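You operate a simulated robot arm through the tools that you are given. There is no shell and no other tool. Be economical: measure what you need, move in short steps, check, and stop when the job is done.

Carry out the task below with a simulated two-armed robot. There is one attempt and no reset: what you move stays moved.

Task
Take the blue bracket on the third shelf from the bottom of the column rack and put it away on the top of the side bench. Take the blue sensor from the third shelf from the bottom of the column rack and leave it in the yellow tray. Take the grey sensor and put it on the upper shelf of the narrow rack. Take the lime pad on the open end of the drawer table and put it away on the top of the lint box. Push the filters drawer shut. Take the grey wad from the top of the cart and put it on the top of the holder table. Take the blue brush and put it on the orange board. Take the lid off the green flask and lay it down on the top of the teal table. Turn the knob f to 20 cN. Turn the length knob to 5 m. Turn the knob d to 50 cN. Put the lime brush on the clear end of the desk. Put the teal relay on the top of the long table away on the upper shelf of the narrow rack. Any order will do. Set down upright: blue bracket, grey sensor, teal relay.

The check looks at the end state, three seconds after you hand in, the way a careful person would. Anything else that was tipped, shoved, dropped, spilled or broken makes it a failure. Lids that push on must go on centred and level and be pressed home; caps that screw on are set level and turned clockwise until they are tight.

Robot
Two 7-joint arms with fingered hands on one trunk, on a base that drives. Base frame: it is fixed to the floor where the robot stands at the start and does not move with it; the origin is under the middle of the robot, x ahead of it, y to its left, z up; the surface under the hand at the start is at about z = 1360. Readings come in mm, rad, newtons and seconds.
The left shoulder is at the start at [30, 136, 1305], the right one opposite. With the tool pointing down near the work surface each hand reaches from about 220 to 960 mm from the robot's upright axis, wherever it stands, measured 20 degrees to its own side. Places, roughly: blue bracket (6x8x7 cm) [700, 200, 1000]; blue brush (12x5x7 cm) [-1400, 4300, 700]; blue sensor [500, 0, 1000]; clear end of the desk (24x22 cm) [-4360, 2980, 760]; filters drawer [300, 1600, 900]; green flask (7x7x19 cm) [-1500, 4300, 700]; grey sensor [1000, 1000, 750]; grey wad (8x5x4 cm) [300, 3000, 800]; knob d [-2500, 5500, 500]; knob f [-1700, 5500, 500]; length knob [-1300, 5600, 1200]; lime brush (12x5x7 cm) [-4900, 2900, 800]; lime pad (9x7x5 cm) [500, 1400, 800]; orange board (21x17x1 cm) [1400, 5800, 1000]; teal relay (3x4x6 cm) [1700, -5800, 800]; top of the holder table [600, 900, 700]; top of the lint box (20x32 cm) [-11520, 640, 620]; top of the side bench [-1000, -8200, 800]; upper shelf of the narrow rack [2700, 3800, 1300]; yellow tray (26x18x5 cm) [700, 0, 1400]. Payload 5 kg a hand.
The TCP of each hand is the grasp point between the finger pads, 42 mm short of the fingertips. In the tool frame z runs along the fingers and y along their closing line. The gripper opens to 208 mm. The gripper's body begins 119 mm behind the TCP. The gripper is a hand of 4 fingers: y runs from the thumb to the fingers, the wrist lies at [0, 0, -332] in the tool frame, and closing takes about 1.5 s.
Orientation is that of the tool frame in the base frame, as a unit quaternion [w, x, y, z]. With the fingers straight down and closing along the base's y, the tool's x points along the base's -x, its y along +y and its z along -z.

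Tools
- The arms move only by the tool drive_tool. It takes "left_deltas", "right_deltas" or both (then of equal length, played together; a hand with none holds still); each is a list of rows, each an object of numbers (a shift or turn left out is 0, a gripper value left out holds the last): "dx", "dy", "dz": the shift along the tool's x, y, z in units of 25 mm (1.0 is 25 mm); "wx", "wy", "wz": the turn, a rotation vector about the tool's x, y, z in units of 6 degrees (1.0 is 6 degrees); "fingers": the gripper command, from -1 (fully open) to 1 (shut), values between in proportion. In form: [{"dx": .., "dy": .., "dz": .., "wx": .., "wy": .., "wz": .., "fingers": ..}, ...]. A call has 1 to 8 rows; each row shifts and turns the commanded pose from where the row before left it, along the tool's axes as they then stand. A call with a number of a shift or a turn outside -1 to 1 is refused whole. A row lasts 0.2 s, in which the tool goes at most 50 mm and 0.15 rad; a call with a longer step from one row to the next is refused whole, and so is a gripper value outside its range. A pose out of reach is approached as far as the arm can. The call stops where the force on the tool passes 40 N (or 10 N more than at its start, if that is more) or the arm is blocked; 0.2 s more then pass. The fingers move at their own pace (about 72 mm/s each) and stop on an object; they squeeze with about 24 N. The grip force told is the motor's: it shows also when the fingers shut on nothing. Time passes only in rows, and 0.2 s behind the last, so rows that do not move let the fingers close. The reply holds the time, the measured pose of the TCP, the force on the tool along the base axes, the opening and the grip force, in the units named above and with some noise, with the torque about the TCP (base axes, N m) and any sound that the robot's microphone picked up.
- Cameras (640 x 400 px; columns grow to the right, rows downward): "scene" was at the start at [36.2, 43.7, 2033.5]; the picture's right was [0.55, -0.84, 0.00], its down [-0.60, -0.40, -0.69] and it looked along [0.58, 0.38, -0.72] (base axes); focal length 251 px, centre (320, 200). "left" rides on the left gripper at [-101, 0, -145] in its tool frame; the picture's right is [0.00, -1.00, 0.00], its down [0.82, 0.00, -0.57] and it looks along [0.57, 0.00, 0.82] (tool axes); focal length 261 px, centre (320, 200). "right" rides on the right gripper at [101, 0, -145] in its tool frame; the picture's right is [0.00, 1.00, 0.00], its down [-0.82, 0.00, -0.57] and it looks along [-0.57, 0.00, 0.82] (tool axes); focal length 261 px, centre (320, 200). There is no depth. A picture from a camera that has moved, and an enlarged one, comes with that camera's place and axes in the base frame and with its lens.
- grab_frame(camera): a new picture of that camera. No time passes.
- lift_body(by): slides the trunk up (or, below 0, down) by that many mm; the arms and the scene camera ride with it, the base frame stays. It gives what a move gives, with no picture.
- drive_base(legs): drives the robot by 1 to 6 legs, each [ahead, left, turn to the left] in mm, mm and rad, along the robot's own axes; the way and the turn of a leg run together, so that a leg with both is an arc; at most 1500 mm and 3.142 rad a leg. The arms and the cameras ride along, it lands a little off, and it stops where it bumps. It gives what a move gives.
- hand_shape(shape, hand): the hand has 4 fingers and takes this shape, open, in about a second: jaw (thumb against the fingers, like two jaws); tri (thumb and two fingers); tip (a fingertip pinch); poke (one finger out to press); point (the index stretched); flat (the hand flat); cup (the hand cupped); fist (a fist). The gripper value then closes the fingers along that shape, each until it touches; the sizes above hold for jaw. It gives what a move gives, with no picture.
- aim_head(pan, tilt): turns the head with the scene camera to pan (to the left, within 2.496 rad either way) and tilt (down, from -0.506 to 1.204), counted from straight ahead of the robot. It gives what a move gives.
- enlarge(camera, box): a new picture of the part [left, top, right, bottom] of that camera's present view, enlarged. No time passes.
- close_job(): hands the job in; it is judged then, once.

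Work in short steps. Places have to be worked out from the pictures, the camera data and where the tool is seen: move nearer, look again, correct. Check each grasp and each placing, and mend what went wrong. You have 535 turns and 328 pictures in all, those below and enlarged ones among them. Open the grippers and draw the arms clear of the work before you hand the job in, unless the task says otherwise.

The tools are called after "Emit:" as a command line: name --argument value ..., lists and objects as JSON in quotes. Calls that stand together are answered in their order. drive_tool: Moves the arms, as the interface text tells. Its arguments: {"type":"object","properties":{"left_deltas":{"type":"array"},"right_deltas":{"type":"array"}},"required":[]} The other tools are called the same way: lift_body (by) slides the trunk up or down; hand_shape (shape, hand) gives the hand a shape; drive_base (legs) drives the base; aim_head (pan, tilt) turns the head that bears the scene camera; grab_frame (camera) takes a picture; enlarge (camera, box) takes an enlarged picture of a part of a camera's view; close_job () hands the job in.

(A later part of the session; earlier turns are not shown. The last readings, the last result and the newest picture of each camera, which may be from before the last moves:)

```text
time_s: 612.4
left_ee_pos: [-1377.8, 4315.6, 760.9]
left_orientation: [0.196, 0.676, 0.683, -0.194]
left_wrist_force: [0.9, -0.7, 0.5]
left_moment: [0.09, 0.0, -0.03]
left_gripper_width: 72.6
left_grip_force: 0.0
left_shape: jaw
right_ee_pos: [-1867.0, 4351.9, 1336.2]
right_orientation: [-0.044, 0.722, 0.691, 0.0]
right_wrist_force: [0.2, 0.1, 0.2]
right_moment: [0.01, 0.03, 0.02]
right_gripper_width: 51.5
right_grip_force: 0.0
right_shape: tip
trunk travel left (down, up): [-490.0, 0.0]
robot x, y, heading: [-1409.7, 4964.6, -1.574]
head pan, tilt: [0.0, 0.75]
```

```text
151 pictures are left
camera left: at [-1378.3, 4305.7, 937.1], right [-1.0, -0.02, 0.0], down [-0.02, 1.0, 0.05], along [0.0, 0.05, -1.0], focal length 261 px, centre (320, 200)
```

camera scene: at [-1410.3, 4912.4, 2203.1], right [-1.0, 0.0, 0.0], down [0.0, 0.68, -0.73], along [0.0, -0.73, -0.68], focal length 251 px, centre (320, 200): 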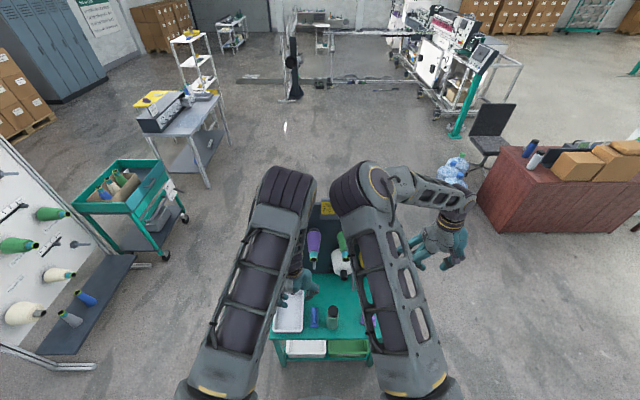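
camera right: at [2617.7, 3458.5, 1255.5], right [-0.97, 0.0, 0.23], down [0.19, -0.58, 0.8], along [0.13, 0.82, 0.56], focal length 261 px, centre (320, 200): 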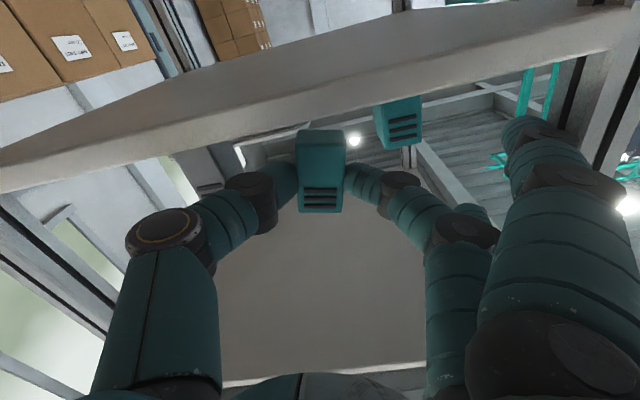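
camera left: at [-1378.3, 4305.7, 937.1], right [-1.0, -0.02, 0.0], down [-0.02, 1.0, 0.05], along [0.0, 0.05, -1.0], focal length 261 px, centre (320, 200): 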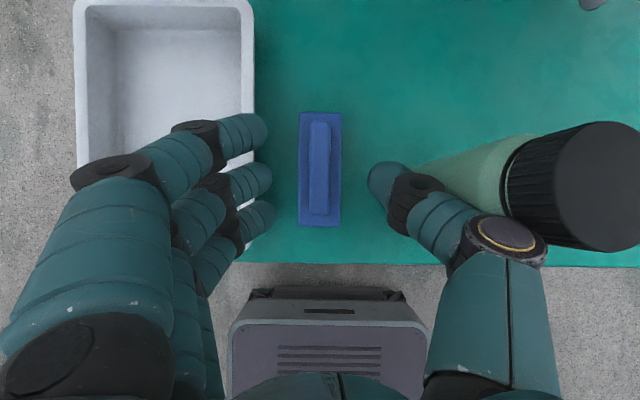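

Centred. Last 90 mm down with 18 mm forward, then close.

Emit:
drive_tool --left_deltas '[{"dz": 0.825, "dx": 0.38}, {"dz": 0.825, "dx": 0.38}, {"dz": 0.825, "dx": 0.38}, {"dz": 0.75, "dx": 0.33}, {"fingers": 1}, {}, {}, {}]'

Emit:
drive_tool --left_deltas '[{"dz": -0.81, "dx": -0.57}, {"dz": -0.81, "dx": -0.57}, {"dz": -0.81, "dx": -0.57}]'

Emit:
grab_frame --camera "left"

```text
time_s: 613.4
left_ee_pos: [-1376.2, 4300.4, 687.6]
left_orientation: [0.202, 0.674, 0.683, -0.195]
left_wrist_force: [3.7, 8.4, 32.7]
left_moment: [1.02, -1.57, 0.3]
left_gripper_width: 72.9
left_grip_force: 0.1
left_shape: jaw
right_ee_pos: [-1867.3, 4355.6, 1337.1]
right_orientation: [-0.043, 0.722, 0.691, 0.001]
right_wrist_force: [0.0, -0.2, 0.3]
right_moment: [-0.03, 0.05, -0.01]
right_gripper_width: 51.7
right_grip_force: 0.0
right_shape: tip
trunk travel left (down, up): [-490.0, 0.0]
robot x, y, heading: [-1408.5, 4964.6, -1.572]
head pan, tilt: [0.0, 0.75]
stopped in row 4 (left hand): the force on the tool passed its limit at 52 N (the readings are from after the stop); the commanded pose is now the measured one
```

```text
time_s: 614.2
left_ee_pos: [-1377.5, 4298.5, 756.9]
left_orientation: [0.199, 0.676, 0.683, -0.194]
left_wrist_force: [-0.7, 1.2, -0.4]
left_moment: [-0.14, -0.07, 0.01]
left_gripper_width: 72.4
left_grip_force: 0.0
left_shape: jaw
right_ee_pos: [-1868.0, 4351.3, 1334.6]
right_orientation: [-0.045, 0.722, 0.691, 0.002]
right_wrist_force: [-0.3, 0.2, -0.1]
right_moment: [0.06, 0.01, 0.01]
right_gripper_width: 51.9
right_grip_force: 0.1
right_shape: tip
trunk travel left (down, up): [-490.0, 0.0]
robot x, y, heading: [-1407.1, 4967.4, -1.573]
head pan, tilt: [0.0, 0.75]
```

```text
150 pictures are left
camera left: at [-1377.5, 4290.2, 933.0], right [-1.0, -0.02, 0.0], down [-0.02, 1.0, 0.05], along [0.0, 0.05, -1.0], focal length 261 px, centre (320, 200)
```

left: 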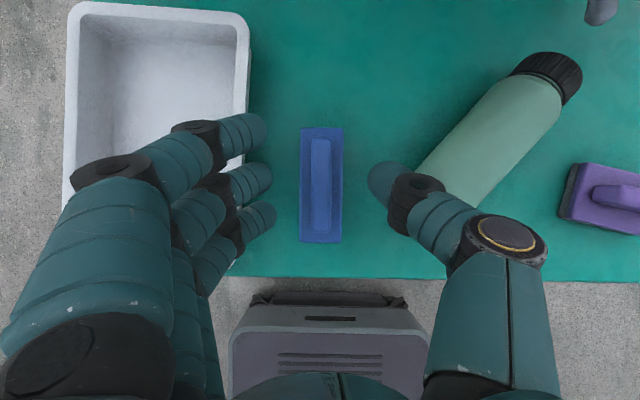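

The flask got tipped over by the thumb (lying now, cap on) — I will set it upright again. First the brush: the contact was the table (z≈632), so I grip at TCP z≈694.

Emit:
drive_tool --left_deltas '[{"dz": 0.81, "dx": 0.57, "fingers": 0.4}, {"dz": 0.81, "dx": 0.57}, {"dz": 0.45, "dx": 0.32}, {"fingers": 1}, {}, {}, {}, {}]'

Emit:
drive_tool --left_deltas '[{"dz": -0.81, "dx": -0.57}, {"dz": -0.81, "dx": -0.57}, {"dz": -0.81, "dx": -0.57}]'

Emit:
grab_frame --camera "left"

```text
time_s: 616.0
left_ee_pos: [-1376.4, 4302.3, 694.6]
left_orientation: [0.2, 0.675, 0.683, -0.193]
left_wrist_force: [-0.1, -0.1, 0.4]
left_moment: [0.01, 0.05, -0.03]
left_gripper_width: 33.5
left_grip_force: 23.8
left_shape: jaw
right_ee_pos: [-1867.4, 4352.8, 1335.7]
right_orientation: [-0.043, 0.722, 0.691, 0.002]
right_wrist_force: [-0.7, 0.1, -0.3]
right_moment: [-0.02, -0.01, -0.01]
right_gripper_width: 51.8
right_grip_force: 0.0
right_shape: tip
trunk travel left (down, up): [-490.0, 0.0]
robot x, y, heading: [-1406.6, 4965.4, -1.573]
head pan, tilt: [0.0, 0.75]
```

```text
time_s: 616.8
left_ee_pos: [-1377.4, 4297.9, 768.1]
left_orientation: [0.201, 0.675, 0.683, -0.194]
left_wrist_force: [0.3, 0.1, -2.6]
left_moment: [-0.08, 0.0, 0.04]
left_gripper_width: 30.3
left_grip_force: 24.1
left_shape: jaw
right_ee_pos: [-1867.9, 4353.0, 1336.0]
right_orientation: [-0.044, 0.721, 0.691, 0.001]
right_wrist_force: [-0.6, 0.2, 0.8]
right_moment: [-0.02, 0.01, 0.01]
right_gripper_width: 52.0
right_grip_force: 0.0
right_shape: tip
trunk travel left (down, up): [-490.0, 0.0]
robot x, y, heading: [-1412.4, 4965.6, -1.575]
head pan, tilt: [0.0, 0.75]
```

```text
149 pictures are left
camera left: at [-1377.1, 4289.4, 944.9], right [-1.0, -0.02, 0.0], down [-0.02, 1.0, 0.05], along [0.0, 0.05, -1.0], focal length 261 px, centre (320, 200)
```

left: 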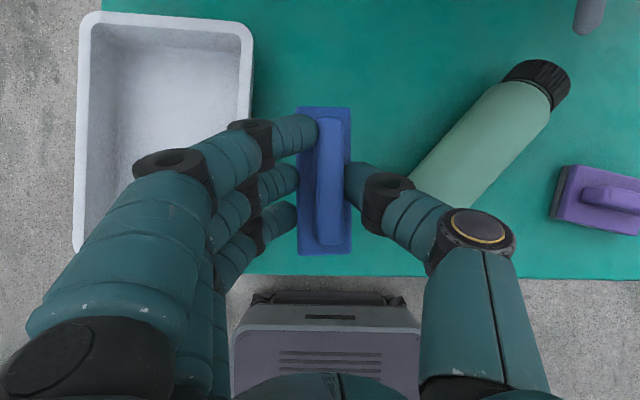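

Brush held firmly. I raise it and carry it to the orange board first; then I'll mend the flask with both hands.

Emit:
drive_tool --left_deltas '[{"dz": -0.81, "dx": -0.57}, {"dz": -0.81, "dx": -0.57}, {"dz": -0.81, "dx": -0.57}, {"dz": -0.81, "dx": -0.57}, {"dz": -0.81, "dx": -0.57}, {"dz": -0.81, "dx": -0.57}, {"dz": -0.81, "dx": -0.57}, {"dz": -0.81, "dx": -0.57}]'

Emit:
drive_tool --left_deltas '[{"dz": -0.81, "dx": -0.57}, {"dz": -0.81, "dx": -0.57}, {"dz": -0.81, "dx": -0.57}, {"dz": -0.81, "dx": -0.57}, {"dz": -0.81, "dx": -0.57}, {"dz": -0.81, "dx": -0.57}, {"dz": -0.81, "dx": -0.57}]' --right_deltas '[{"dx": 1, "dy": 1}, {"dx": 1, "dy": 1}, {"dx": 1, "dy": 1}, {"dx": 1, "dy": 1}, {"dx": 1, "dy": 1}, {"dx": 1}, {"dx": 1}]'

Emit:
drive_base --legs '[[-100, 0, 0], [0, 0, 1.572], [1400, 0, 0], [1250, 0, 0], [0, 0, 1.571]]'

Emit:
grab_frame --camera "scene"

```text
time_s: 618.6
left_ee_pos: [-1378.6, 4288.4, 966.8]
left_orientation: [0.2, 0.675, 0.683, -0.194]
left_wrist_force: [0.3, 0.7, -1.0]
left_moment: [-0.09, -0.05, 0.04]
left_gripper_width: 30.7
left_grip_force: 23.8
left_shape: jaw
right_ee_pos: [-1867.3, 4353.2, 1335.3]
right_orientation: [-0.043, 0.721, 0.691, 0.001]
right_wrist_force: [0.3, 0.4, 0.2]
right_moment: [0.0, -0.02, -0.02]
right_gripper_width: 51.8
right_grip_force: 0.0
right_shape: tip
trunk travel left (down, up): [-490.0, 0.0]
robot x, y, heading: [-1409.7, 4968.1, -1.574]
head pan, tilt: [0.0, 0.75]
```

```text
time_s: 620.2
left_ee_pos: [-1378.5, 4280.5, 1138.9]
left_orientation: [0.2, 0.676, 0.683, -0.194]
left_wrist_force: [0.9, 1.1, -2.1]
left_moment: [-0.15, 0.0, -0.04]
left_gripper_width: 30.8
left_grip_force: 23.7
left_shape: jaw
right_ee_pos: [-1733.0, 4524.4, 1339.3]
right_orientation: [-0.044, 0.721, 0.691, 0.001]
right_wrist_force: [0.4, 1.6, 1.9]
right_moment: [-0.11, -0.01, 0.01]
right_gripper_width: 51.8
right_grip_force: 0.1
right_shape: tip
trunk travel left (down, up): [-490.0, 0.0]
robot x, y, heading: [-1406.0, 4968.9, -1.573]
head pan, tilt: [0.0, 0.75]
```

```text
time_s: 639.9
left_ee_pos: [1686.1, 5616.6, 1142.9]
left_orientation: [0.258, -0.4, 0.873, 0.109]
left_wrist_force: [15.4, -10.0, -1.3]
left_moment: [0.11, 0.23, 0.82]
left_gripper_width: 28.0
left_grip_force: 24.0
left_shape: jaw
right_ee_pos: [1782.8, 5211.7, 1339.7]
right_orientation: [-0.016, -0.398, 0.916, -0.041]
right_wrist_force: [-1.1, 0.7, 0.0]
right_moment: [-0.09, -0.16, 0.0]
right_gripper_width: 51.8
right_grip_force: 0.0
right_shape: tip
trunk travel left (down, up): [-490.0, 0.0]
robot x, y, heading: [1246.9, 5088.1, 0.859]
head pan, tilt: [0.0, 0.75]
stopped in leg 5: the force on the tool passed its limit at 70 N (the readings are from after the stop); the commanded pose is now the measured one
```

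```text
148 pictures are left
camera scene: at [1279.6, 5127.5, 2203.2], right [0.76, -0.65, 0.0], down [-0.44, -0.52, -0.73], along [0.48, 0.55, -0.68], focal length 251 px, centre (320, 200)
```

scene: 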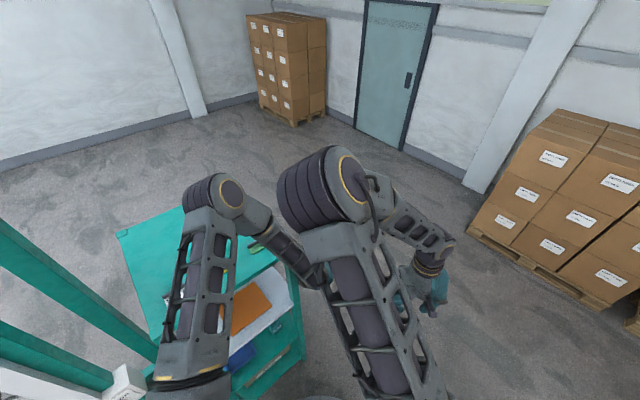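

The left hand hit the shelf's post while turning (I was too close). I turn back and retreat south.

Emit:
drive_base --legs '[[0, 0, -0.859], [0, -650, 0], [0, 0, 1.571]]'

Emit:
grab_frame --camera "left"

Emit:
aim_head --pan -0.1 --tilt 0.6

Emit:
grab_frame --camera "scene"

```text
time_s: 649.5
left_ee_pos: [1222.6, 5119.6, 1141.5]
left_orientation: [-0.2, 0.686, -0.671, -0.197]
left_wrist_force: [-0.9, -0.2, -0.7]
left_moment: [-0.03, 0.01, -0.03]
left_gripper_width: 28.9
left_grip_force: 24.0
left_shape: jaw
right_ee_pos: [1570.0, 4881.9, 1339.5]
right_orientation: [0.0, -0.7, 0.713, -0.044]
right_wrist_force: [0.4, 0.6, 0.7]
right_moment: [0.01, 0.02, -0.02]
right_gripper_width: 51.9
right_grip_force: 0.0
right_shape: tip
trunk travel left (down, up): [-490.0, 0.0]
robot x, y, heading: [1253.4, 4429.5, 1.597]
head pan, tilt: [0.0, 0.75]
```

```text
147 pictures are left
camera left: at [1219.5, 5125.6, 1318.3], right [1.0, 0.03, 0.01], down [0.02, -1.0, 0.04], along [0.01, -0.04, -1.0], focal length 261 px, centre (320, 200)
```

left: 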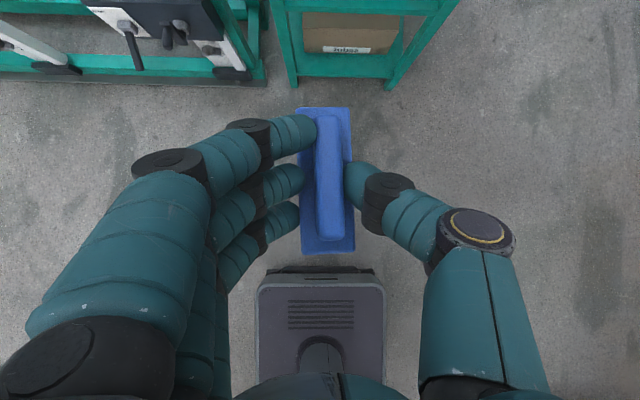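

```text
time_s: 650.2
left_ee_pos: [1222.2, 5119.1, 1142.0]
left_orientation: [-0.2, 0.687, -0.67, -0.196]
left_wrist_force: [0.0, -1.0, -1.0]
left_moment: [-0.02, 0.0, 0.02]
left_gripper_width: 28.9
left_grip_force: 24.4
left_shape: jaw
right_ee_pos: [1569.5, 4882.7, 1338.5]
right_orientation: [-0.002, -0.699, 0.713, -0.043]
right_wrist_force: [-0.3, 0.2, 0.6]
right_moment: [0.03, 0.02, -0.01]
right_gripper_width: 51.8
right_grip_force: 0.0
right_shape: tip
trunk travel left (down, up): [-490.0, 0.0]
robot x, y, heading: [1255.3, 4434.8, 1.597]
head pan, tilt: [-0.099, 0.6]
```

```text
146 pictures are left
camera scene: at [1261.1, 4488.6, 2215.9], right [1.0, -0.08, 0.0], down [-0.04, -0.56, -0.82], along [0.06, 0.82, -0.57], focal length 251 px, centre (320, 200)
```

scene: 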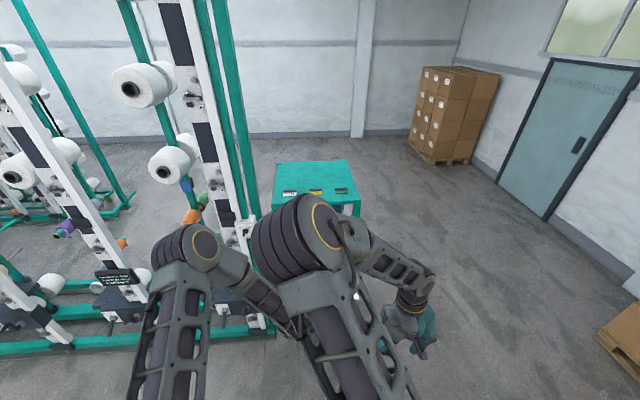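

Shelf seems in place; the brush is still held. Orange board centre ≈[1339,5775,1000], shelf front y≈5643. I approach straight from the south.

Emit:
drive_base --legs '[[0, 0, -0.026], [440, -105, 0]]'

Emit:
grab_frame --camera "left"

Emit:
grab_frame --camera "scene"

```text
time_s: 653.4
left_ee_pos: [1346.4, 5564.0, 1142.6]
left_orientation: [0.201, -0.679, 0.679, 0.194]
left_wrist_force: [-0.3, -0.7, -1.2]
left_moment: [-0.02, 0.02, 0.0]
left_gripper_width: 29.1
left_grip_force: 24.0
left_shape: jaw
right_ee_pos: [1687.5, 5319.6, 1340.4]
right_orientation: [-0.003, -0.691, 0.721, -0.044]
right_wrist_force: [0.5, -0.2, -0.4]
right_moment: [-0.03, 0.0, 0.04]
right_gripper_width: 52.0
right_grip_force: 0.0
right_shape: tip
trunk travel left (down, up): [-490.0, 0.0]
robot x, y, heading: [1364.1, 4871.4, 1.57]
head pan, tilt: [-0.099, 0.6]
```

```text
145 pictures are left
camera left: at [1343.8, 5570.6, 1318.3], right [1.0, 0.0, 0.01], down [0.0, -1.0, 0.04], along [0.01, -0.04, -1.0], focal length 261 px, centre (320, 200)
```

left: 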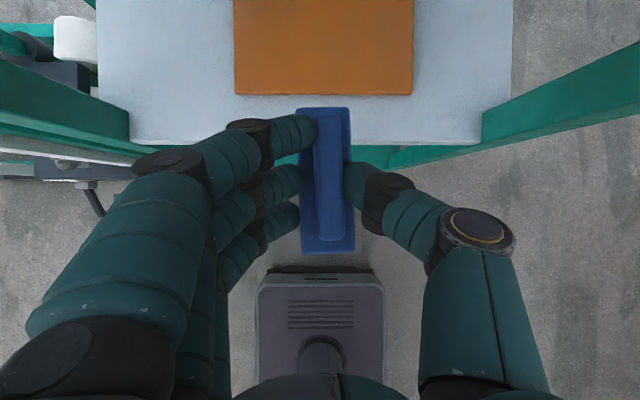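

```text
144 pictures are left
camera scene: at [1369.8, 4932.8, 2216.0], right [0.99, -0.1, 0.0], down [-0.06, -0.56, -0.83], along [0.08, 0.82, -0.56], focal length 251 px, centre (320, 200)
```

scene: 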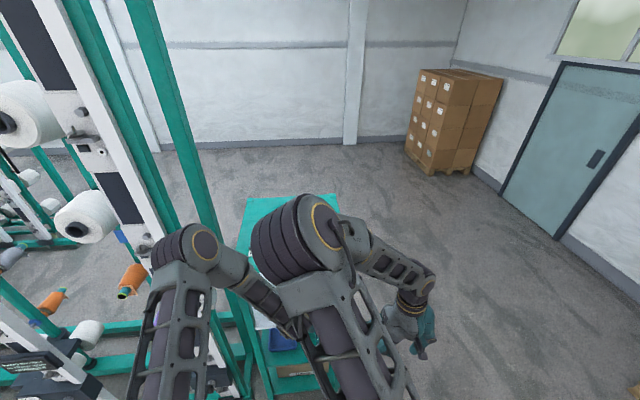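

Board spans x 1244–1452, near edge y≈5682. I drive in 189 mm and then lower.

Emit:
drive_base --legs '[[189, 0, 0]]'

Emit:
drive_tool --left_deltas '[{"dz": 0.81, "dx": 0.59}, {"dz": 0.81, "dx": 0.59}, {"dz": 0.3, "dx": 0.22}]'

Emit:
grab_frame --camera "left"

```text
time_s: 655.0
left_ee_pos: [1346.1, 5742.4, 1138.7]
left_orientation: [0.199, -0.679, 0.681, 0.19]
left_wrist_force: [-0.9, 0.6, -1.0]
left_moment: [0.01, -0.01, 0.0]
left_gripper_width: 28.7
left_grip_force: 24.1
left_shape: jaw
right_ee_pos: [1686.2, 5509.0, 1338.7]
right_orientation: [-0.001, -0.691, 0.721, -0.043]
right_wrist_force: [0.6, -0.7, -0.1]
right_moment: [0.03, 0.01, 0.01]
right_gripper_width: 51.7
right_grip_force: 0.0
right_shape: tip
trunk travel left (down, up): [-490.0, 0.0]
robot x, y, heading: [1364.5, 5061.4, 1.571]
head pan, tilt: [-0.099, 0.6]
stopped in leg 1: the robot was blocked; the commanded pose is now the measured one
```

```text
time_s: 655.8
left_ee_pos: [1347.5, 5738.7, 1079.6]
left_orientation: [0.2, -0.678, 0.681, 0.19]
left_wrist_force: [-1.2, 0.1, 6.3]
left_moment: [0.55, -0.15, 0.05]
left_gripper_width: 29.5
left_grip_force: 23.9
left_shape: jaw
right_ee_pos: [1686.9, 5508.1, 1338.5]
right_orientation: [-0.001, -0.692, 0.72, -0.044]
right_wrist_force: [-0.6, -0.1, -0.2]
right_moment: [0.05, -0.01, 0.03]
right_gripper_width: 52.0
right_grip_force: 0.0
right_shape: tip
trunk travel left (down, up): [-490.0, 0.0]
robot x, y, heading: [1365.1, 5060.3, 1.569]
head pan, tilt: [-0.099, 0.6]
```

```text
143 pictures are left
camera left: at [1344.8, 5747.1, 1255.7], right [1.0, 0.0, 0.01], down [0.0, -1.0, 0.05], along [0.01, -0.05, -1.0], focal length 261 px, centre (320, 200)
```

left: 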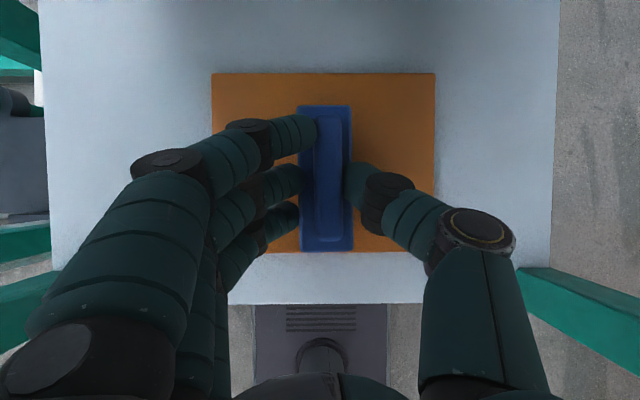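

Brush is over the board, first contact made. I lower a few mm more and release.

Emit:
drive_tool --left_deltas '[{"dz": 0.1, "dx": 0.07}, {"dz": 0.1, "dx": 0.07}]'

Emit:
drive_tool --left_deltas '[{"fingers": 0.45}, {}, {}, {"dz": -0.81, "dx": -0.59}, {"dz": -0.81, "dx": -0.59}, {"dz": -0.5, "dx": -0.37}]'

Emit:
grab_frame --camera "left"

```text
time_s: 656.4
left_ee_pos: [1349.0, 5741.9, 1079.7]
left_orientation: [0.202, -0.678, 0.68, 0.193]
left_wrist_force: [-0.9, -4.2, 23.9]
left_moment: [0.38, -0.52, 0.06]
left_gripper_width: 31.3
left_grip_force: 24.0
left_shape: jaw
right_ee_pos: [1687.1, 5507.1, 1339.0]
right_orientation: [-0.001, -0.692, 0.721, -0.044]
right_wrist_force: [0.4, 0.1, -0.7]
right_moment: [-0.07, -0.01, 0.02]
right_gripper_width: 51.9
right_grip_force: 0.1
right_shape: tip
trunk travel left (down, up): [-490.0, 0.0]
robot x, y, heading: [1363.7, 5064.2, 1.57]
head pan, tilt: [-0.099, 0.6]
stopped in row 2 (left hand): the force on the tool passed its limit at 44 N (the readings are from after the stop); the commanded pose is now the measured one
```

```text
time_s: 657.8
left_ee_pos: [1348.0, 5743.1, 1140.0]
left_orientation: [0.199, -0.678, 0.681, 0.19]
left_wrist_force: [-0.6, 1.1, 0.5]
left_moment: [-0.06, 0.0, -0.02]
left_gripper_width: 57.1
left_grip_force: 0.0
left_shape: jaw
right_ee_pos: [1686.3, 5507.3, 1338.2]
right_orientation: [-0.001, -0.691, 0.721, -0.044]
right_wrist_force: [-0.1, 0.3, 0.3]
right_moment: [0.0, -0.03, -0.01]
right_gripper_width: 52.2
right_grip_force: 0.0
right_shape: tip
trunk travel left (down, up): [-490.0, 0.0]
robot x, y, heading: [1365.1, 5063.7, 1.566]
head pan, tilt: [-0.099, 0.6]
```

```text
142 pictures are left
camera left: at [1344.3, 5751.9, 1315.6], right [1.0, 0.0, 0.01], down [0.0, -1.0, 0.05], along [0.01, -0.05, -1.0], focal length 261 px, centre (320, 200)
```

left: 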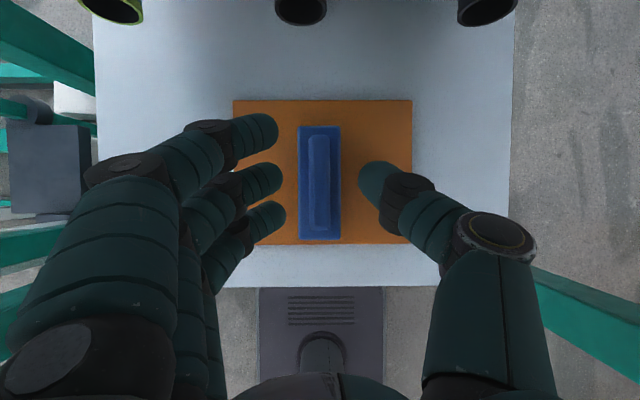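

Brush is on the orange board. I back out fully before turning, and return to the teal table for the flask.

Emit:
drive_base --legs '[[-640, 0, 0], [0, 0, 1.571], [1000, -530, 0], [1000, 0, 0], [770, 0, 0], [0, 0, 1.571]]'

Emit:
hand_shape --shape "jaw" --hand "right"

Emit:
grab_frame --camera "left"

Emit:
grab_frame --camera "right"

```text
time_s: 666.2
left_ee_pos: [638.4, 4442.8, 1135.0]
left_orientation: [-0.008, 0.964, -0.006, -0.267]
left_wrist_force: [19.8, -3.2, 4.8]
left_moment: [-0.21, -0.4, 1.02]
left_gripper_width: 57.6
left_grip_force: 0.1
left_shape: jaw
right_ee_pos: [868.3, 4782.8, 1338.5]
right_orientation: [-0.03, 0.999, -0.025, 0.034]
right_wrist_force: [-1.6, 0.5, -1.2]
right_moment: [-0.09, -0.21, -0.01]
right_gripper_width: 51.7
right_grip_force: 0.0
right_shape: tip
trunk travel left (down, up): [-490.0, 0.0]
robot x, y, heading: [1312.3, 4449.4, 3.129]
head pan, tilt: [-0.099, 0.6]
stopped in leg 3: the force on the tool passed its limit at 56 N (the readings are from after the stop); the commanded pose is now the measured one
```

```text
time_s: 667.1
left_ee_pos: [638.3, 4442.0, 1137.4]
left_orientation: [-0.008, 0.963, -0.005, -0.27]
left_wrist_force: [25.5, -2.0, -5.6]
left_moment: [0.15, -0.69, 1.0]
left_gripper_width: 57.5
left_grip_force: 0.1
left_shape: jaw
right_ee_pos: [871.4, 4779.5, 1338.9]
right_orientation: [-0.029, 0.999, -0.025, 0.032]
right_wrist_force: [0.3, -0.4, -0.4]
right_moment: [0.02, -0.03, 0.0]
right_gripper_width: 207.8
right_grip_force: 0.0
right_shape: jaw
trunk travel left (down, up): [-490.0, 0.0]
robot x, y, heading: [1308.6, 4451.4, 3.128]
head pan, tilt: [-0.099, 0.6]
```

```text
141 pictures are left
camera left: at [626.7, 4439.4, 1312.5], right [0.01, 1.0, 0.02], down [1.0, -0.01, 0.06], along [0.06, 0.01, -1.0], focal length 261 px, centre (320, 200)
```

left: 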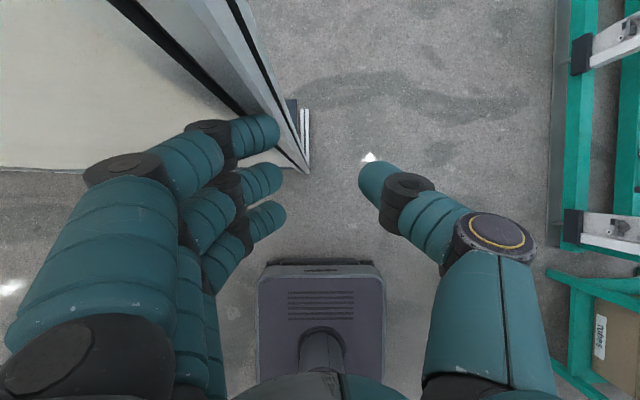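

```text
140 pictures are left
camera right: at [960.9, 4765.8, 1489.8], right [-0.05, -1.0, -0.06], down [-0.85, 0.01, 0.52], along [-0.52, 0.08, -0.85], focal length 261 px, centre (320, 200)
```

right: 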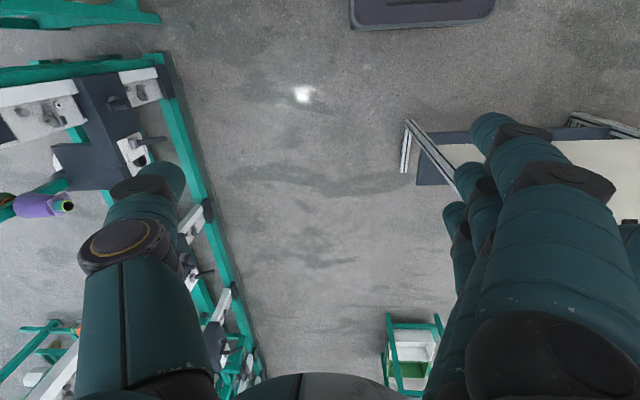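

The left hand hit the white panel's north end. I back off, shift north, then continue west.

Emit:
drive_base --legs '[[-150, 0, 0], [0, -420, 0.012], [1400, 0, 0], [1430, 0, 0]]'

Emit:
drive_base --legs '[[0, -100, 0], [0, 0, 1.571]]'

Emit:
grab_frame --camera "scene"

Emit:
grab_frame --camera "left"

```text
time_s: 683.9
left_ee_pos: [-2035.9, 4862.6, 1136.7]
left_orientation: [-0.008, 0.962, -0.004, -0.271]
left_wrist_force: [0.0, 0.0, -0.3]
left_moment: [0.0, -0.03, -0.03]
left_gripper_width: 57.1
left_grip_force: 0.1
left_shape: jaw
right_ee_pos: [-1803.5, 5201.5, 1338.5]
right_orientation: [-0.03, 0.999, -0.024, 0.033]
right_wrist_force: [0.9, 1.0, -0.3]
right_moment: [0.01, 0.01, -0.02]
right_gripper_width: 208.0
right_grip_force: 0.0
right_shape: jaw
trunk travel left (down, up): [-490.0, 0.0]
robot x, y, heading: [-1360.4, 4877.2, 3.133]
head pan, tilt: [-0.099, 0.6]
```

```text
time_s: 688.9
left_ee_pos: [-1340.0, 4300.8, 1136.0]
left_orientation: [0.187, 0.68, 0.681, -0.195]
left_wrist_force: [-0.2, 0.4, 0.3]
left_moment: [0.0, 0.01, -0.04]
left_gripper_width: 57.0
left_grip_force: 0.1
left_shape: jaw
right_ee_pos: [-1681.4, 4528.7, 1338.8]
right_orientation: [-0.045, 0.719, 0.694, 0.002]
right_wrist_force: [0.2, -0.5, 0.2]
right_moment: [0.02, 0.02, 0.0]
right_gripper_width: 207.9
right_grip_force: 0.1
right_shape: jaw
trunk travel left (down, up): [-490.0, 0.0]
robot x, y, heading: [-1359.4, 4976.0, -1.567]
head pan, tilt: [-0.099, 0.6]
```

```text
139 pictures are left
camera scene: at [-1368.7, 4915.9, 2216.0], right [-1.0, 0.1, 0.0], down [0.05, 0.56, -0.82], along [-0.08, -0.82, -0.57], focal length 251 px, centre (320, 200)
```

scene: 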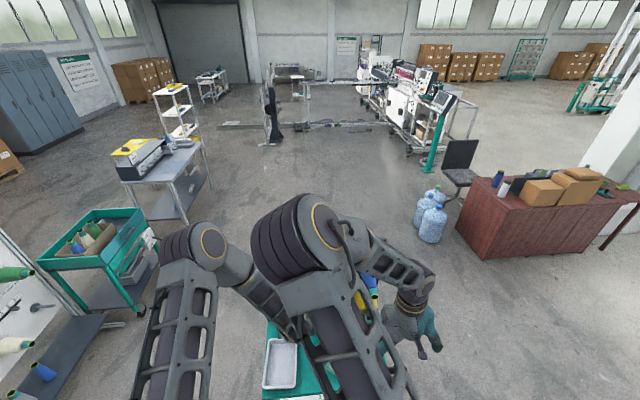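

```text
138 pictures are left
camera left: at [-1338.4, 4288.5, 1312.8], right [-1.0, 0.0, 0.01], down [0.0, 1.0, 0.06], along [-0.01, 0.06, -1.0], focal length 261 px, centre (320, 200)
```

left: 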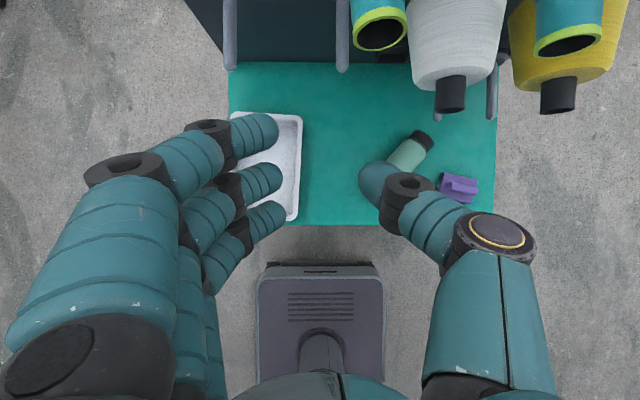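

The flask lies with its bottom at ≈[−1494,4292]. I use the pitched left hand to grip its bottom end and pull it straight and north, away from the cones. Lower the trunk and align first.

Emit:
lift_body --by -300

Emit:
drive_tool --left_deltas '[{"dy": -1, "fingers": -0.1}, {"dy": -1}, {"dy": -1}, {"dy": -1}, {"dy": -1}, {"dy": -1}, {"dy": -0.6}, {}]' --right_deltas '[{"dy": -1}, {"dy": -1}, {"dy": -1}, {"dy": -1}, {"dx": 1}, {"dx": 1}, {}, {}]'

Emit:
grab_frame --camera "left"

```text
time_s: 691.9
left_ee_pos: [-1340.2, 4299.0, 837.6]
left_orientation: [0.187, 0.68, 0.681, -0.196]
left_wrist_force: [0.3, -0.2, 0.1]
left_moment: [0.03, -0.03, 0.0]
left_gripper_width: 57.3
left_grip_force: 0.0
left_shape: jaw
right_ee_pos: [-1681.3, 4528.6, 1038.3]
right_orientation: [-0.044, 0.718, 0.694, 0.001]
right_wrist_force: [0.1, -0.2, -0.2]
right_moment: [-0.02, 0.01, -0.03]
right_gripper_width: 208.3
right_grip_force: 0.1
right_shape: jaw
trunk travel left (down, up): [-190.0, 300.0]
robot x, y, heading: [-1360.3, 4973.2, -1.562]
head pan, tilt: [-0.099, 0.6]
```

```text
time_s: 693.7
left_ee_pos: [-1505.7, 4300.2, 839.4]
left_orientation: [0.187, 0.68, 0.681, -0.196]
left_wrist_force: [0.4, -0.1, -0.8]
left_moment: [-0.04, 0.03, 0.0]
left_gripper_width: 113.4
left_grip_force: 0.0
left_shape: jaw
right_ee_pos: [-1779.9, 4583.2, 1047.3]
right_orientation: [-0.044, 0.72, 0.693, 0.002]
right_wrist_force: [-0.2, -0.8, 0.2]
right_moment: [0.0, -0.02, 0.02]
right_gripper_width: 208.0
right_grip_force: 0.1
right_shape: jaw
trunk travel left (down, up): [-190.0, 300.0]
robot x, y, heading: [-1361.0, 4973.6, -1.565]
head pan, tilt: [-0.099, 0.6]
```

```text
137 pictures are left
camera left: at [-1503.4, 4289.0, 1015.1], right [-1.0, 0.0, 0.01], down [0.0, 1.0, 0.06], along [-0.01, 0.06, -1.0], focal length 261 px, centre (320, 200)
```

left: 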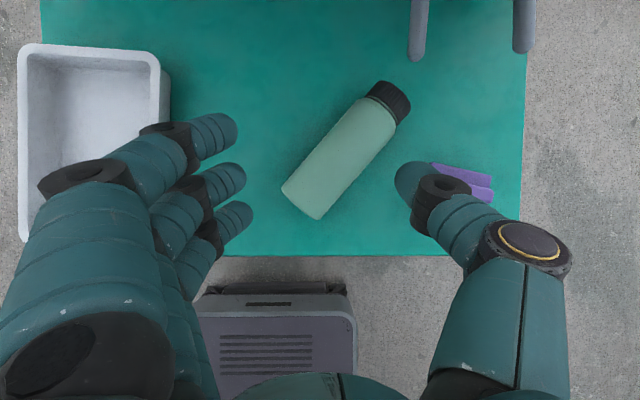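

Now the whole flask is visible (bottom ≈[−1483,4314], cap ≈[−1603,4170]). I descend over its bottom part and close.

Emit:
drive_tool --left_deltas '[{"dz": 0.9, "dx": 0.45, "dy": -0.2}, {"dz": 0.81, "dx": 0.57}, {"dz": 0.81, "dx": 0.57}, {"dz": 0.81, "dx": 0.57}, {"dz": 0.81, "dx": 0.57}, {"dz": 0.6, "dx": 0.42}]'

Emit:
drive_tool --left_deltas '[{"fingers": 0.2}, {"fingers": 0.5}, {"fingers": 1}, {}, {}, {}]'

Emit:
grab_frame --camera "left"

```text
time_s: 695.1
left_ee_pos: [-1511.2, 4305.5, 698.1]
left_orientation: [0.188, 0.68, 0.681, -0.195]
left_wrist_force: [0.2, -0.6, 0.8]
left_moment: [0.06, 0.0, -0.03]
left_gripper_width: 113.7
left_grip_force: 0.1
left_shape: jaw
right_ee_pos: [-1779.3, 4580.9, 1047.7]
right_orientation: [-0.045, 0.719, 0.694, 0.002]
right_wrist_force: [-0.3, -1.2, -0.3]
right_moment: [-0.01, 0.0, 0.02]
right_gripper_width: 207.9
right_grip_force: 0.1
right_shape: jaw
trunk travel left (down, up): [-190.0, 300.0]
robot x, y, heading: [-1361.8, 4975.0, -1.572]
head pan, tilt: [-0.099, 0.6]
```

```text
time_s: 696.5
left_ee_pos: [-1511.7, 4305.5, 698.2]
left_orientation: [0.188, 0.68, 0.682, -0.195]
left_wrist_force: [1.9, 2.1, 5.0]
left_moment: [0.01, -0.13, -0.08]
left_gripper_width: 67.5
left_grip_force: 23.8
left_shape: jaw
right_ee_pos: [-1779.6, 4582.6, 1047.2]
right_orientation: [-0.044, 0.72, 0.693, 0.002]
right_wrist_force: [0.8, 0.5, 0.1]
right_moment: [0.01, 0.02, 0.0]
right_gripper_width: 207.8
right_grip_force: 0.1
right_shape: jaw
trunk travel left (down, up): [-190.0, 300.0]
robot x, y, heading: [-1357.9, 4976.5, -1.564]
head pan, tilt: [-0.099, 0.6]
```

```text
136 pictures are left
camera left: at [-1509.3, 4294.3, 873.5], right [-1.0, 0.0, 0.01], down [0.0, 1.0, 0.06], along [-0.01, 0.06, -1.0], focal length 261 px, centre (320, 200)
```

left: 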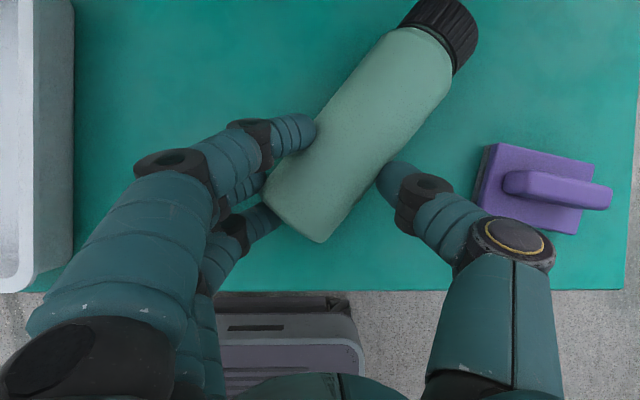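

Held. I lift 20 mm, yaw the hand so the flask aligns north–south, and set it down a little further north.

Emit:
drive_tool --left_deltas '[{"dz": -0.65, "dx": -0.47}, {"wx": -0.588, "wz": -0.81}, {"wx": -0.588, "wz": -0.81}, {"wx": -0.588, "wz": -0.81}, {"wx": -0.588, "wz": -0.81}, {"wx": -0.588, "wz": -0.81}, {"wx": -0.588, "wz": -0.81}]'

Emit:
grab_frame --camera "left"

```text
time_s: 698.1
left_ee_pos: [-1511.7, 4304.0, 717.5]
left_orientation: [0.254, 0.442, 0.854, -0.109]
left_wrist_force: [0.2, -0.4, 2.1]
left_moment: [-0.03, 0.01, -0.08]
left_gripper_width: 48.7
left_grip_force: 24.7
left_shape: jaw
right_ee_pos: [-1778.8, 4582.0, 1047.5]
right_orientation: [-0.045, 0.72, 0.693, 0.002]
right_wrist_force: [0.0, 0.4, 0.2]
right_moment: [0.01, 0.0, 0.0]
right_gripper_width: 208.1
right_grip_force: 0.0
right_shape: jaw
trunk travel left (down, up): [-190.0, 300.0]
robot x, y, heading: [-1361.4, 4972.8, -1.571]
head pan, tilt: [-0.099, 0.6]
```

```text
135 pictures are left
camera left: at [-1512.0, 4292.1, 892.8], right [-0.81, -0.59, -0.04], down [-0.59, 0.81, 0.05], along [0.0, 0.06, -1.0], focal length 261 px, centre (320, 200)
```

left: 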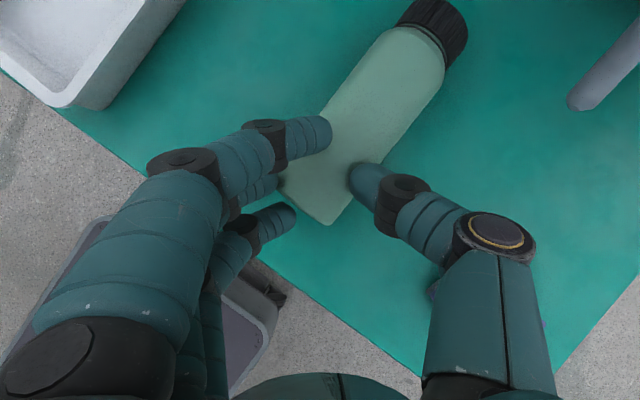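

The flask is now aligned north–south but my grip slid up. I regrip lower and drag it ~50 mm north.

Emit:
drive_tool --left_deltas '[{"fingers": 0.1}, {"dz": 0.58, "dx": 0.42}, {"fingers": 1}, {}, {}, {"dz": -0.32, "dx": 0.43, "dy": 0.39}, {"dz": -0.32, "dx": 0.43, "dy": 0.39}, {"dz": -0.32, "dx": 0.43, "dy": 0.39}]'

Emit:
grab_frame --camera "left"

```text
time_s: 699.9
left_ee_pos: [-1512.5, 4354.1, 704.4]
left_orientation: [0.253, 0.442, 0.854, -0.109]
left_wrist_force: [-0.5, -0.3, 0.2]
left_moment: [0.22, 0.04, 0.01]
left_gripper_width: 49.2
left_grip_force: 23.7
left_shape: jaw
right_ee_pos: [-1778.5, 4582.0, 1047.8]
right_orientation: [-0.044, 0.719, 0.694, 0.002]
right_wrist_force: [-0.5, -0.3, -0.8]
right_moment: [-0.06, -0.04, -0.03]
right_gripper_width: 207.9
right_grip_force: 0.0
right_shape: jaw
trunk travel left (down, up): [-190.0, 300.0]
robot x, y, heading: [-1359.2, 4978.9, -1.571]
head pan, tilt: [-0.099, 0.6]
```

```text
134 pictures are left
camera left: at [-1512.0, 4343.4, 879.4], right [-0.81, -0.59, -0.03], down [-0.59, 0.81, 0.05], along [0.0, 0.06, -1.0], focal length 261 px, centre (320, 200)
```

left: 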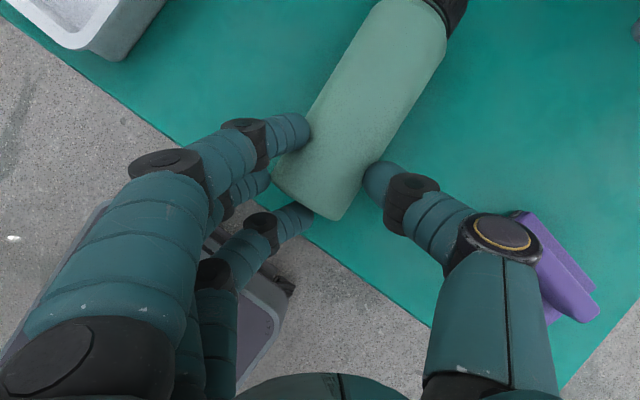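

Flask now lies along y from 4357 (bottom) to ~4167 at x≈−1503. I release, raise the left hand away, and bring the right hand over.

Emit:
drive_tool --left_deltas '[{"fingers": 0.0}, {}, {"dz": -0.81, "dx": -0.59}, {"dz": -0.81, "dx": -0.59}, {"dz": -0.81, "dx": -0.59, "dy": 0.4}, {"dz": -0.81, "dx": -0.59, "dy": 0.6}, {"dz": -0.7, "dy": 0.7}, {"dz": -0.7, "dy": 0.7}]' --right_deltas '[{}, {}, {}, {}, {}, {}, {}, {}]'

Emit:
drive_tool --left_deltas '[{"dz": -0.9, "dy": 0.4}, {"dz": -0.9, "dy": 0.4}, {"dz": -0.9, "dy": 0.4}, {"dz": -0.9, "dy": 0.4}, {"dz": -0.9, "dy": 0.4}, {"dz": -0.9, "dy": 0.4}, {}, {}]' --right_deltas '[{"dx": -1, "dy": 1}, {"dx": -1, "dy": 1}, {"dx": -1, "dy": 1}, {"dx": -1, "dy": 1}, {"dx": -1, "dy": 1}, {"dx": -1, "dy": 1}, {"dx": -1, "dy": 1}, {"dx": -1, "dy": 1}]'

Emit:
grab_frame --camera "right"

```text
time_s: 701.7
left_ee_pos: [-1474.7, 4396.1, 836.6]
left_orientation: [0.252, 0.443, 0.853, -0.111]
left_wrist_force: [-1.2, 0.9, -0.4]
left_moment: [-0.02, 0.07, -0.07]
left_gripper_width: 103.7
left_grip_force: 0.0
left_shape: jaw
right_ee_pos: [-1779.5, 4582.6, 1046.3]
right_orientation: [-0.043, 0.719, 0.694, 0.002]
right_wrist_force: [0.6, 0.2, 0.7]
right_moment: [-0.02, -0.01, 0.02]
right_gripper_width: 208.0
right_grip_force: 0.0
right_shape: jaw
trunk travel left (down, up): [-190.0, 300.0]
robot x, y, heading: [-1360.2, 4977.4, -1.568]
head pan, tilt: [-0.099, 0.6]
```

```text
time_s: 703.0
left_ee_pos: [-1389.4, 4470.6, 905.9]
left_orientation: [0.249, 0.383, 0.888, -0.053]
left_wrist_force: [-0.5, 0.8, -0.9]
left_moment: [-0.04, -0.02, 0.0]
left_gripper_width: 103.7
left_grip_force: 0.0
left_shape: jaw
right_ee_pos: [-1639.3, 4428.0, 1044.3]
right_orientation: [-0.021, 0.722, 0.691, 0.002]
right_wrist_force: [-0.1, -0.7, -0.4]
right_moment: [-0.01, 0.0, 0.0]
right_gripper_width: 207.8
right_grip_force: 0.0
right_shape: jaw
trunk travel left (down, up): [-190.0, 300.0]
robot x, y, heading: [-1360.4, 4976.6, -1.568]
head pan, tilt: [-0.099, 0.6]
stopped in row 6 (left hand): the arm was blocked; the commanded pose is now the measured one
```

```text
133 pictures are left
camera right: at [-1629.9, 4523.6, 1191.6], right [1.0, -0.05, -0.03], down [-0.03, -0.84, 0.55], along [-0.05, -0.54, -0.84], focal length 261 px, centre (320, 200)
```

right: 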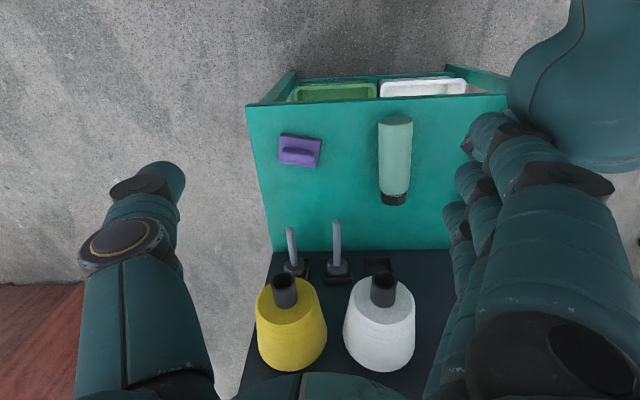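

The hands touch each other; I narrow the right hand and move the left one further out.

Emit:
drive_tool --left_deltas '[{"dy": 0.5, "dz": -0.5}, {"dy": 1}, {"dy": 1}, {"dy": 1}, {"dy": 1}, {"dy": 1}, {"dy": 1}, {"dy": 1}]' --right_deltas '[{"fingers": -0.1}, {}, {}, {}, {"dx": -1, "dy": 1}, {"dx": -1, "dy": 1}, {"dx": -1, "dy": 1}, {"dx": -1, "dy": 0.7}]'

Emit:
grab_frame --camera "right"

```text
time_s: 704.5
left_ee_pos: [-1237.2, 4582.9, 905.3]
left_orientation: [0.241, 0.323, 0.915, -0.005]
left_wrist_force: [-0.1, 0.5, 0.2]
left_moment: [-0.06, 0.08, -0.04]
left_gripper_width: 104.2
left_grip_force: 0.1
left_shape: jaw
right_ee_pos: [-1588.2, 4364.0, 1055.9]
right_orientation: [0.0, 0.73, 0.684, 0.005]
right_wrist_force: [0.2, 0.0, -0.4]
right_moment: [0.06, 0.03, -0.02]
right_gripper_width: 115.1
right_grip_force: 0.0
right_shape: jaw
trunk travel left (down, up): [-190.0, 300.0]
robot x, y, heading: [-1361.6, 4973.3, -1.565]
head pan, tilt: [-0.099, 0.6]
stopped in row 7 (left hand): the arm was blocked; the commanded pose is now the measured one
```

```text
132 pictures are left
camera right: at [-1582.8, 4464.8, 1200.7], right [1.0, -0.07, 0.01], down [-0.06, -0.82, 0.57], along [-0.03, -0.56, -0.82], focal length 261 px, centre (320, 200)
```

right: 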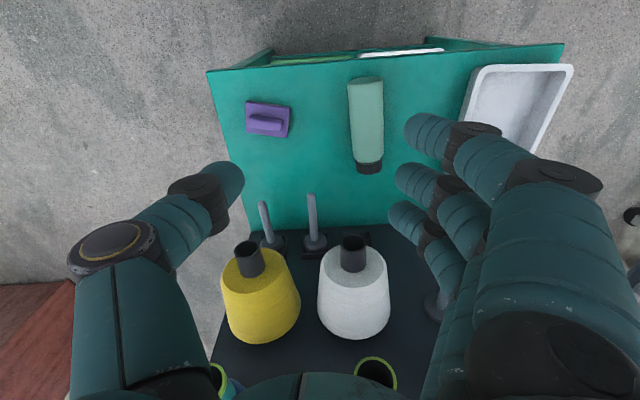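

Emit:
aim_head --pan 0 --tilt 1.0

Emit:
grab_frame --camera "scene"

```text
time_s: 705.4
left_ee_pos: [-1238.0, 4582.8, 905.0]
left_orientation: [0.242, 0.322, 0.915, -0.004]
left_wrist_force: [-0.1, -0.4, -0.4]
left_moment: [0.0, 0.02, 0.02]
left_gripper_width: 103.9
left_grip_force: 0.0
left_shape: jaw
right_ee_pos: [-1589.0, 4364.7, 1055.2]
right_orientation: [0.001, 0.73, 0.684, 0.006]
right_wrist_force: [-0.3, -0.8, -0.5]
right_moment: [0.03, 0.0, 0.01]
right_gripper_width: 115.1
right_grip_force: 0.1
right_shape: jaw
trunk travel left (down, up): [-190.0, 300.0]
robot x, y, heading: [-1360.4, 4974.6, -1.571]
head pan, tilt: [0.0, 1.0]
```

```text
131 pictures are left
camera scene: at [-1359.5, 4934.0, 1884.0], right [-1.0, 0.0, 0.0], down [0.0, 0.84, -0.54], along [0.0, -0.54, -0.84], focal length 251 px, centre (320, 200)
```

scene: 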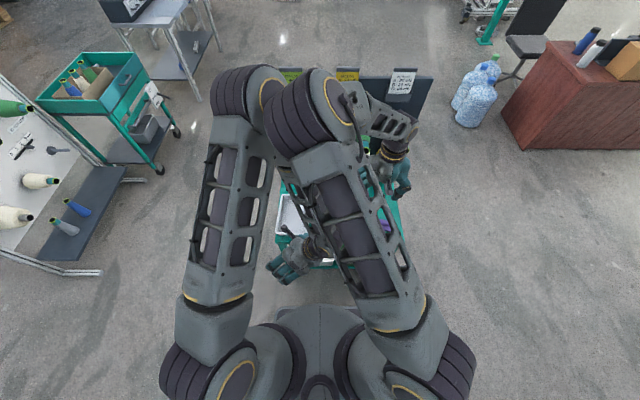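

The two elbows touch. I shift the base 150 mm left so the right arm works further to its own side, and lower the trunk.

Emit:
drive_base --legs '[[0, 150, 0]]'

Emit:
drive_tool --right_deltas '[{"dy": -0.65, "dx": -1}, {"dy": -0.65, "dx": -1}, {"dy": -0.65, "dx": -1}, {"dy": -0.6, "dx": -1}, {"dx": -0.3}]'

Emit:
lift_body --by -185

Emit:
grab_frame --camera "right"

```text
time_s: 706.8
left_ee_pos: [-1084.8, 4583.3, 905.5]
left_orientation: [0.241, 0.323, 0.915, -0.004]
left_wrist_force: [1.0, -0.4, -0.2]
left_moment: [-0.03, 0.13, -0.06]
left_gripper_width: 103.8
left_grip_force: 0.1
left_shape: jaw
right_ee_pos: [-1436.9, 4366.0, 1056.2]
right_orientation: [0.0, 0.729, 0.684, 0.004]
right_wrist_force: [2.1, 0.1, -0.4]
right_moment: [0.0, 0.26, 0.03]
right_gripper_width: 115.1
right_grip_force: 0.2
right_shape: jaw
trunk travel left (down, up): [-190.0, 300.0]
robot x, y, heading: [-1207.0, 4977.6, -1.573]
head pan, tilt: [0.0, 1.0]
```

```text
time_s: 708.0
left_ee_pos: [-1087.0, 4584.0, 905.3]
left_orientation: [0.242, 0.323, 0.915, -0.003]
left_wrist_force: [0.0, 0.8, -0.2]
left_moment: [-0.04, 0.01, 0.01]
left_gripper_width: 104.1
left_grip_force: 0.1
left_shape: jaw
right_ee_pos: [-1508.4, 4263.0, 1054.4]
right_orientation: [0.001, 0.729, 0.684, 0.005]
right_wrist_force: [0.3, -0.1, 0.3]
right_moment: [0.01, 0.01, 0.02]
right_gripper_width: 114.8
right_grip_force: 0.0
right_shape: jaw
trunk travel left (down, up): [-190.0, 300.0]
robot x, y, heading: [-1206.2, 4977.6, -1.571]
head pan, tilt: [0.0, 1.0]
```

```text
time_s: 710.0
left_ee_pos: [-1086.7, 4584.2, 720.2]
left_orientation: [0.242, 0.323, 0.915, -0.004]
left_wrist_force: [-0.8, 0.7, 0.2]
left_moment: [-0.02, 0.02, -0.01]
left_gripper_width: 103.8
left_grip_force: 0.1
left_shape: jaw
right_ee_pos: [-1508.7, 4262.3, 871.4]
right_orientation: [0.001, 0.73, 0.684, 0.005]
right_wrist_force: [0.0, -0.6, -1.3]
right_moment: [0.0, -0.01, -0.01]
right_gripper_width: 115.1
right_grip_force: 0.2
right_shape: jaw
trunk travel left (down, up): [-5.0, 485.0]
robot x, y, heading: [-1207.5, 4977.7, -1.564]
head pan, tilt: [0.0, 1.0]
```

```text
130 pictures are left
camera right: at [-1503.1, 4362.9, 1015.3], right [1.0, -0.07, 0.01], down [-0.06, -0.82, 0.57], along [-0.03, -0.56, -0.82], focal length 261 px, centre (320, 200)
```

right: 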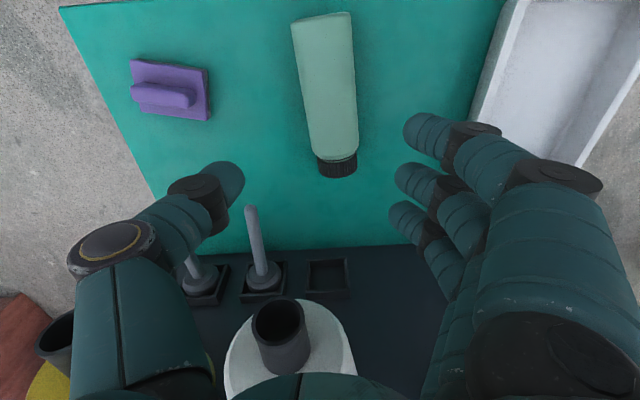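

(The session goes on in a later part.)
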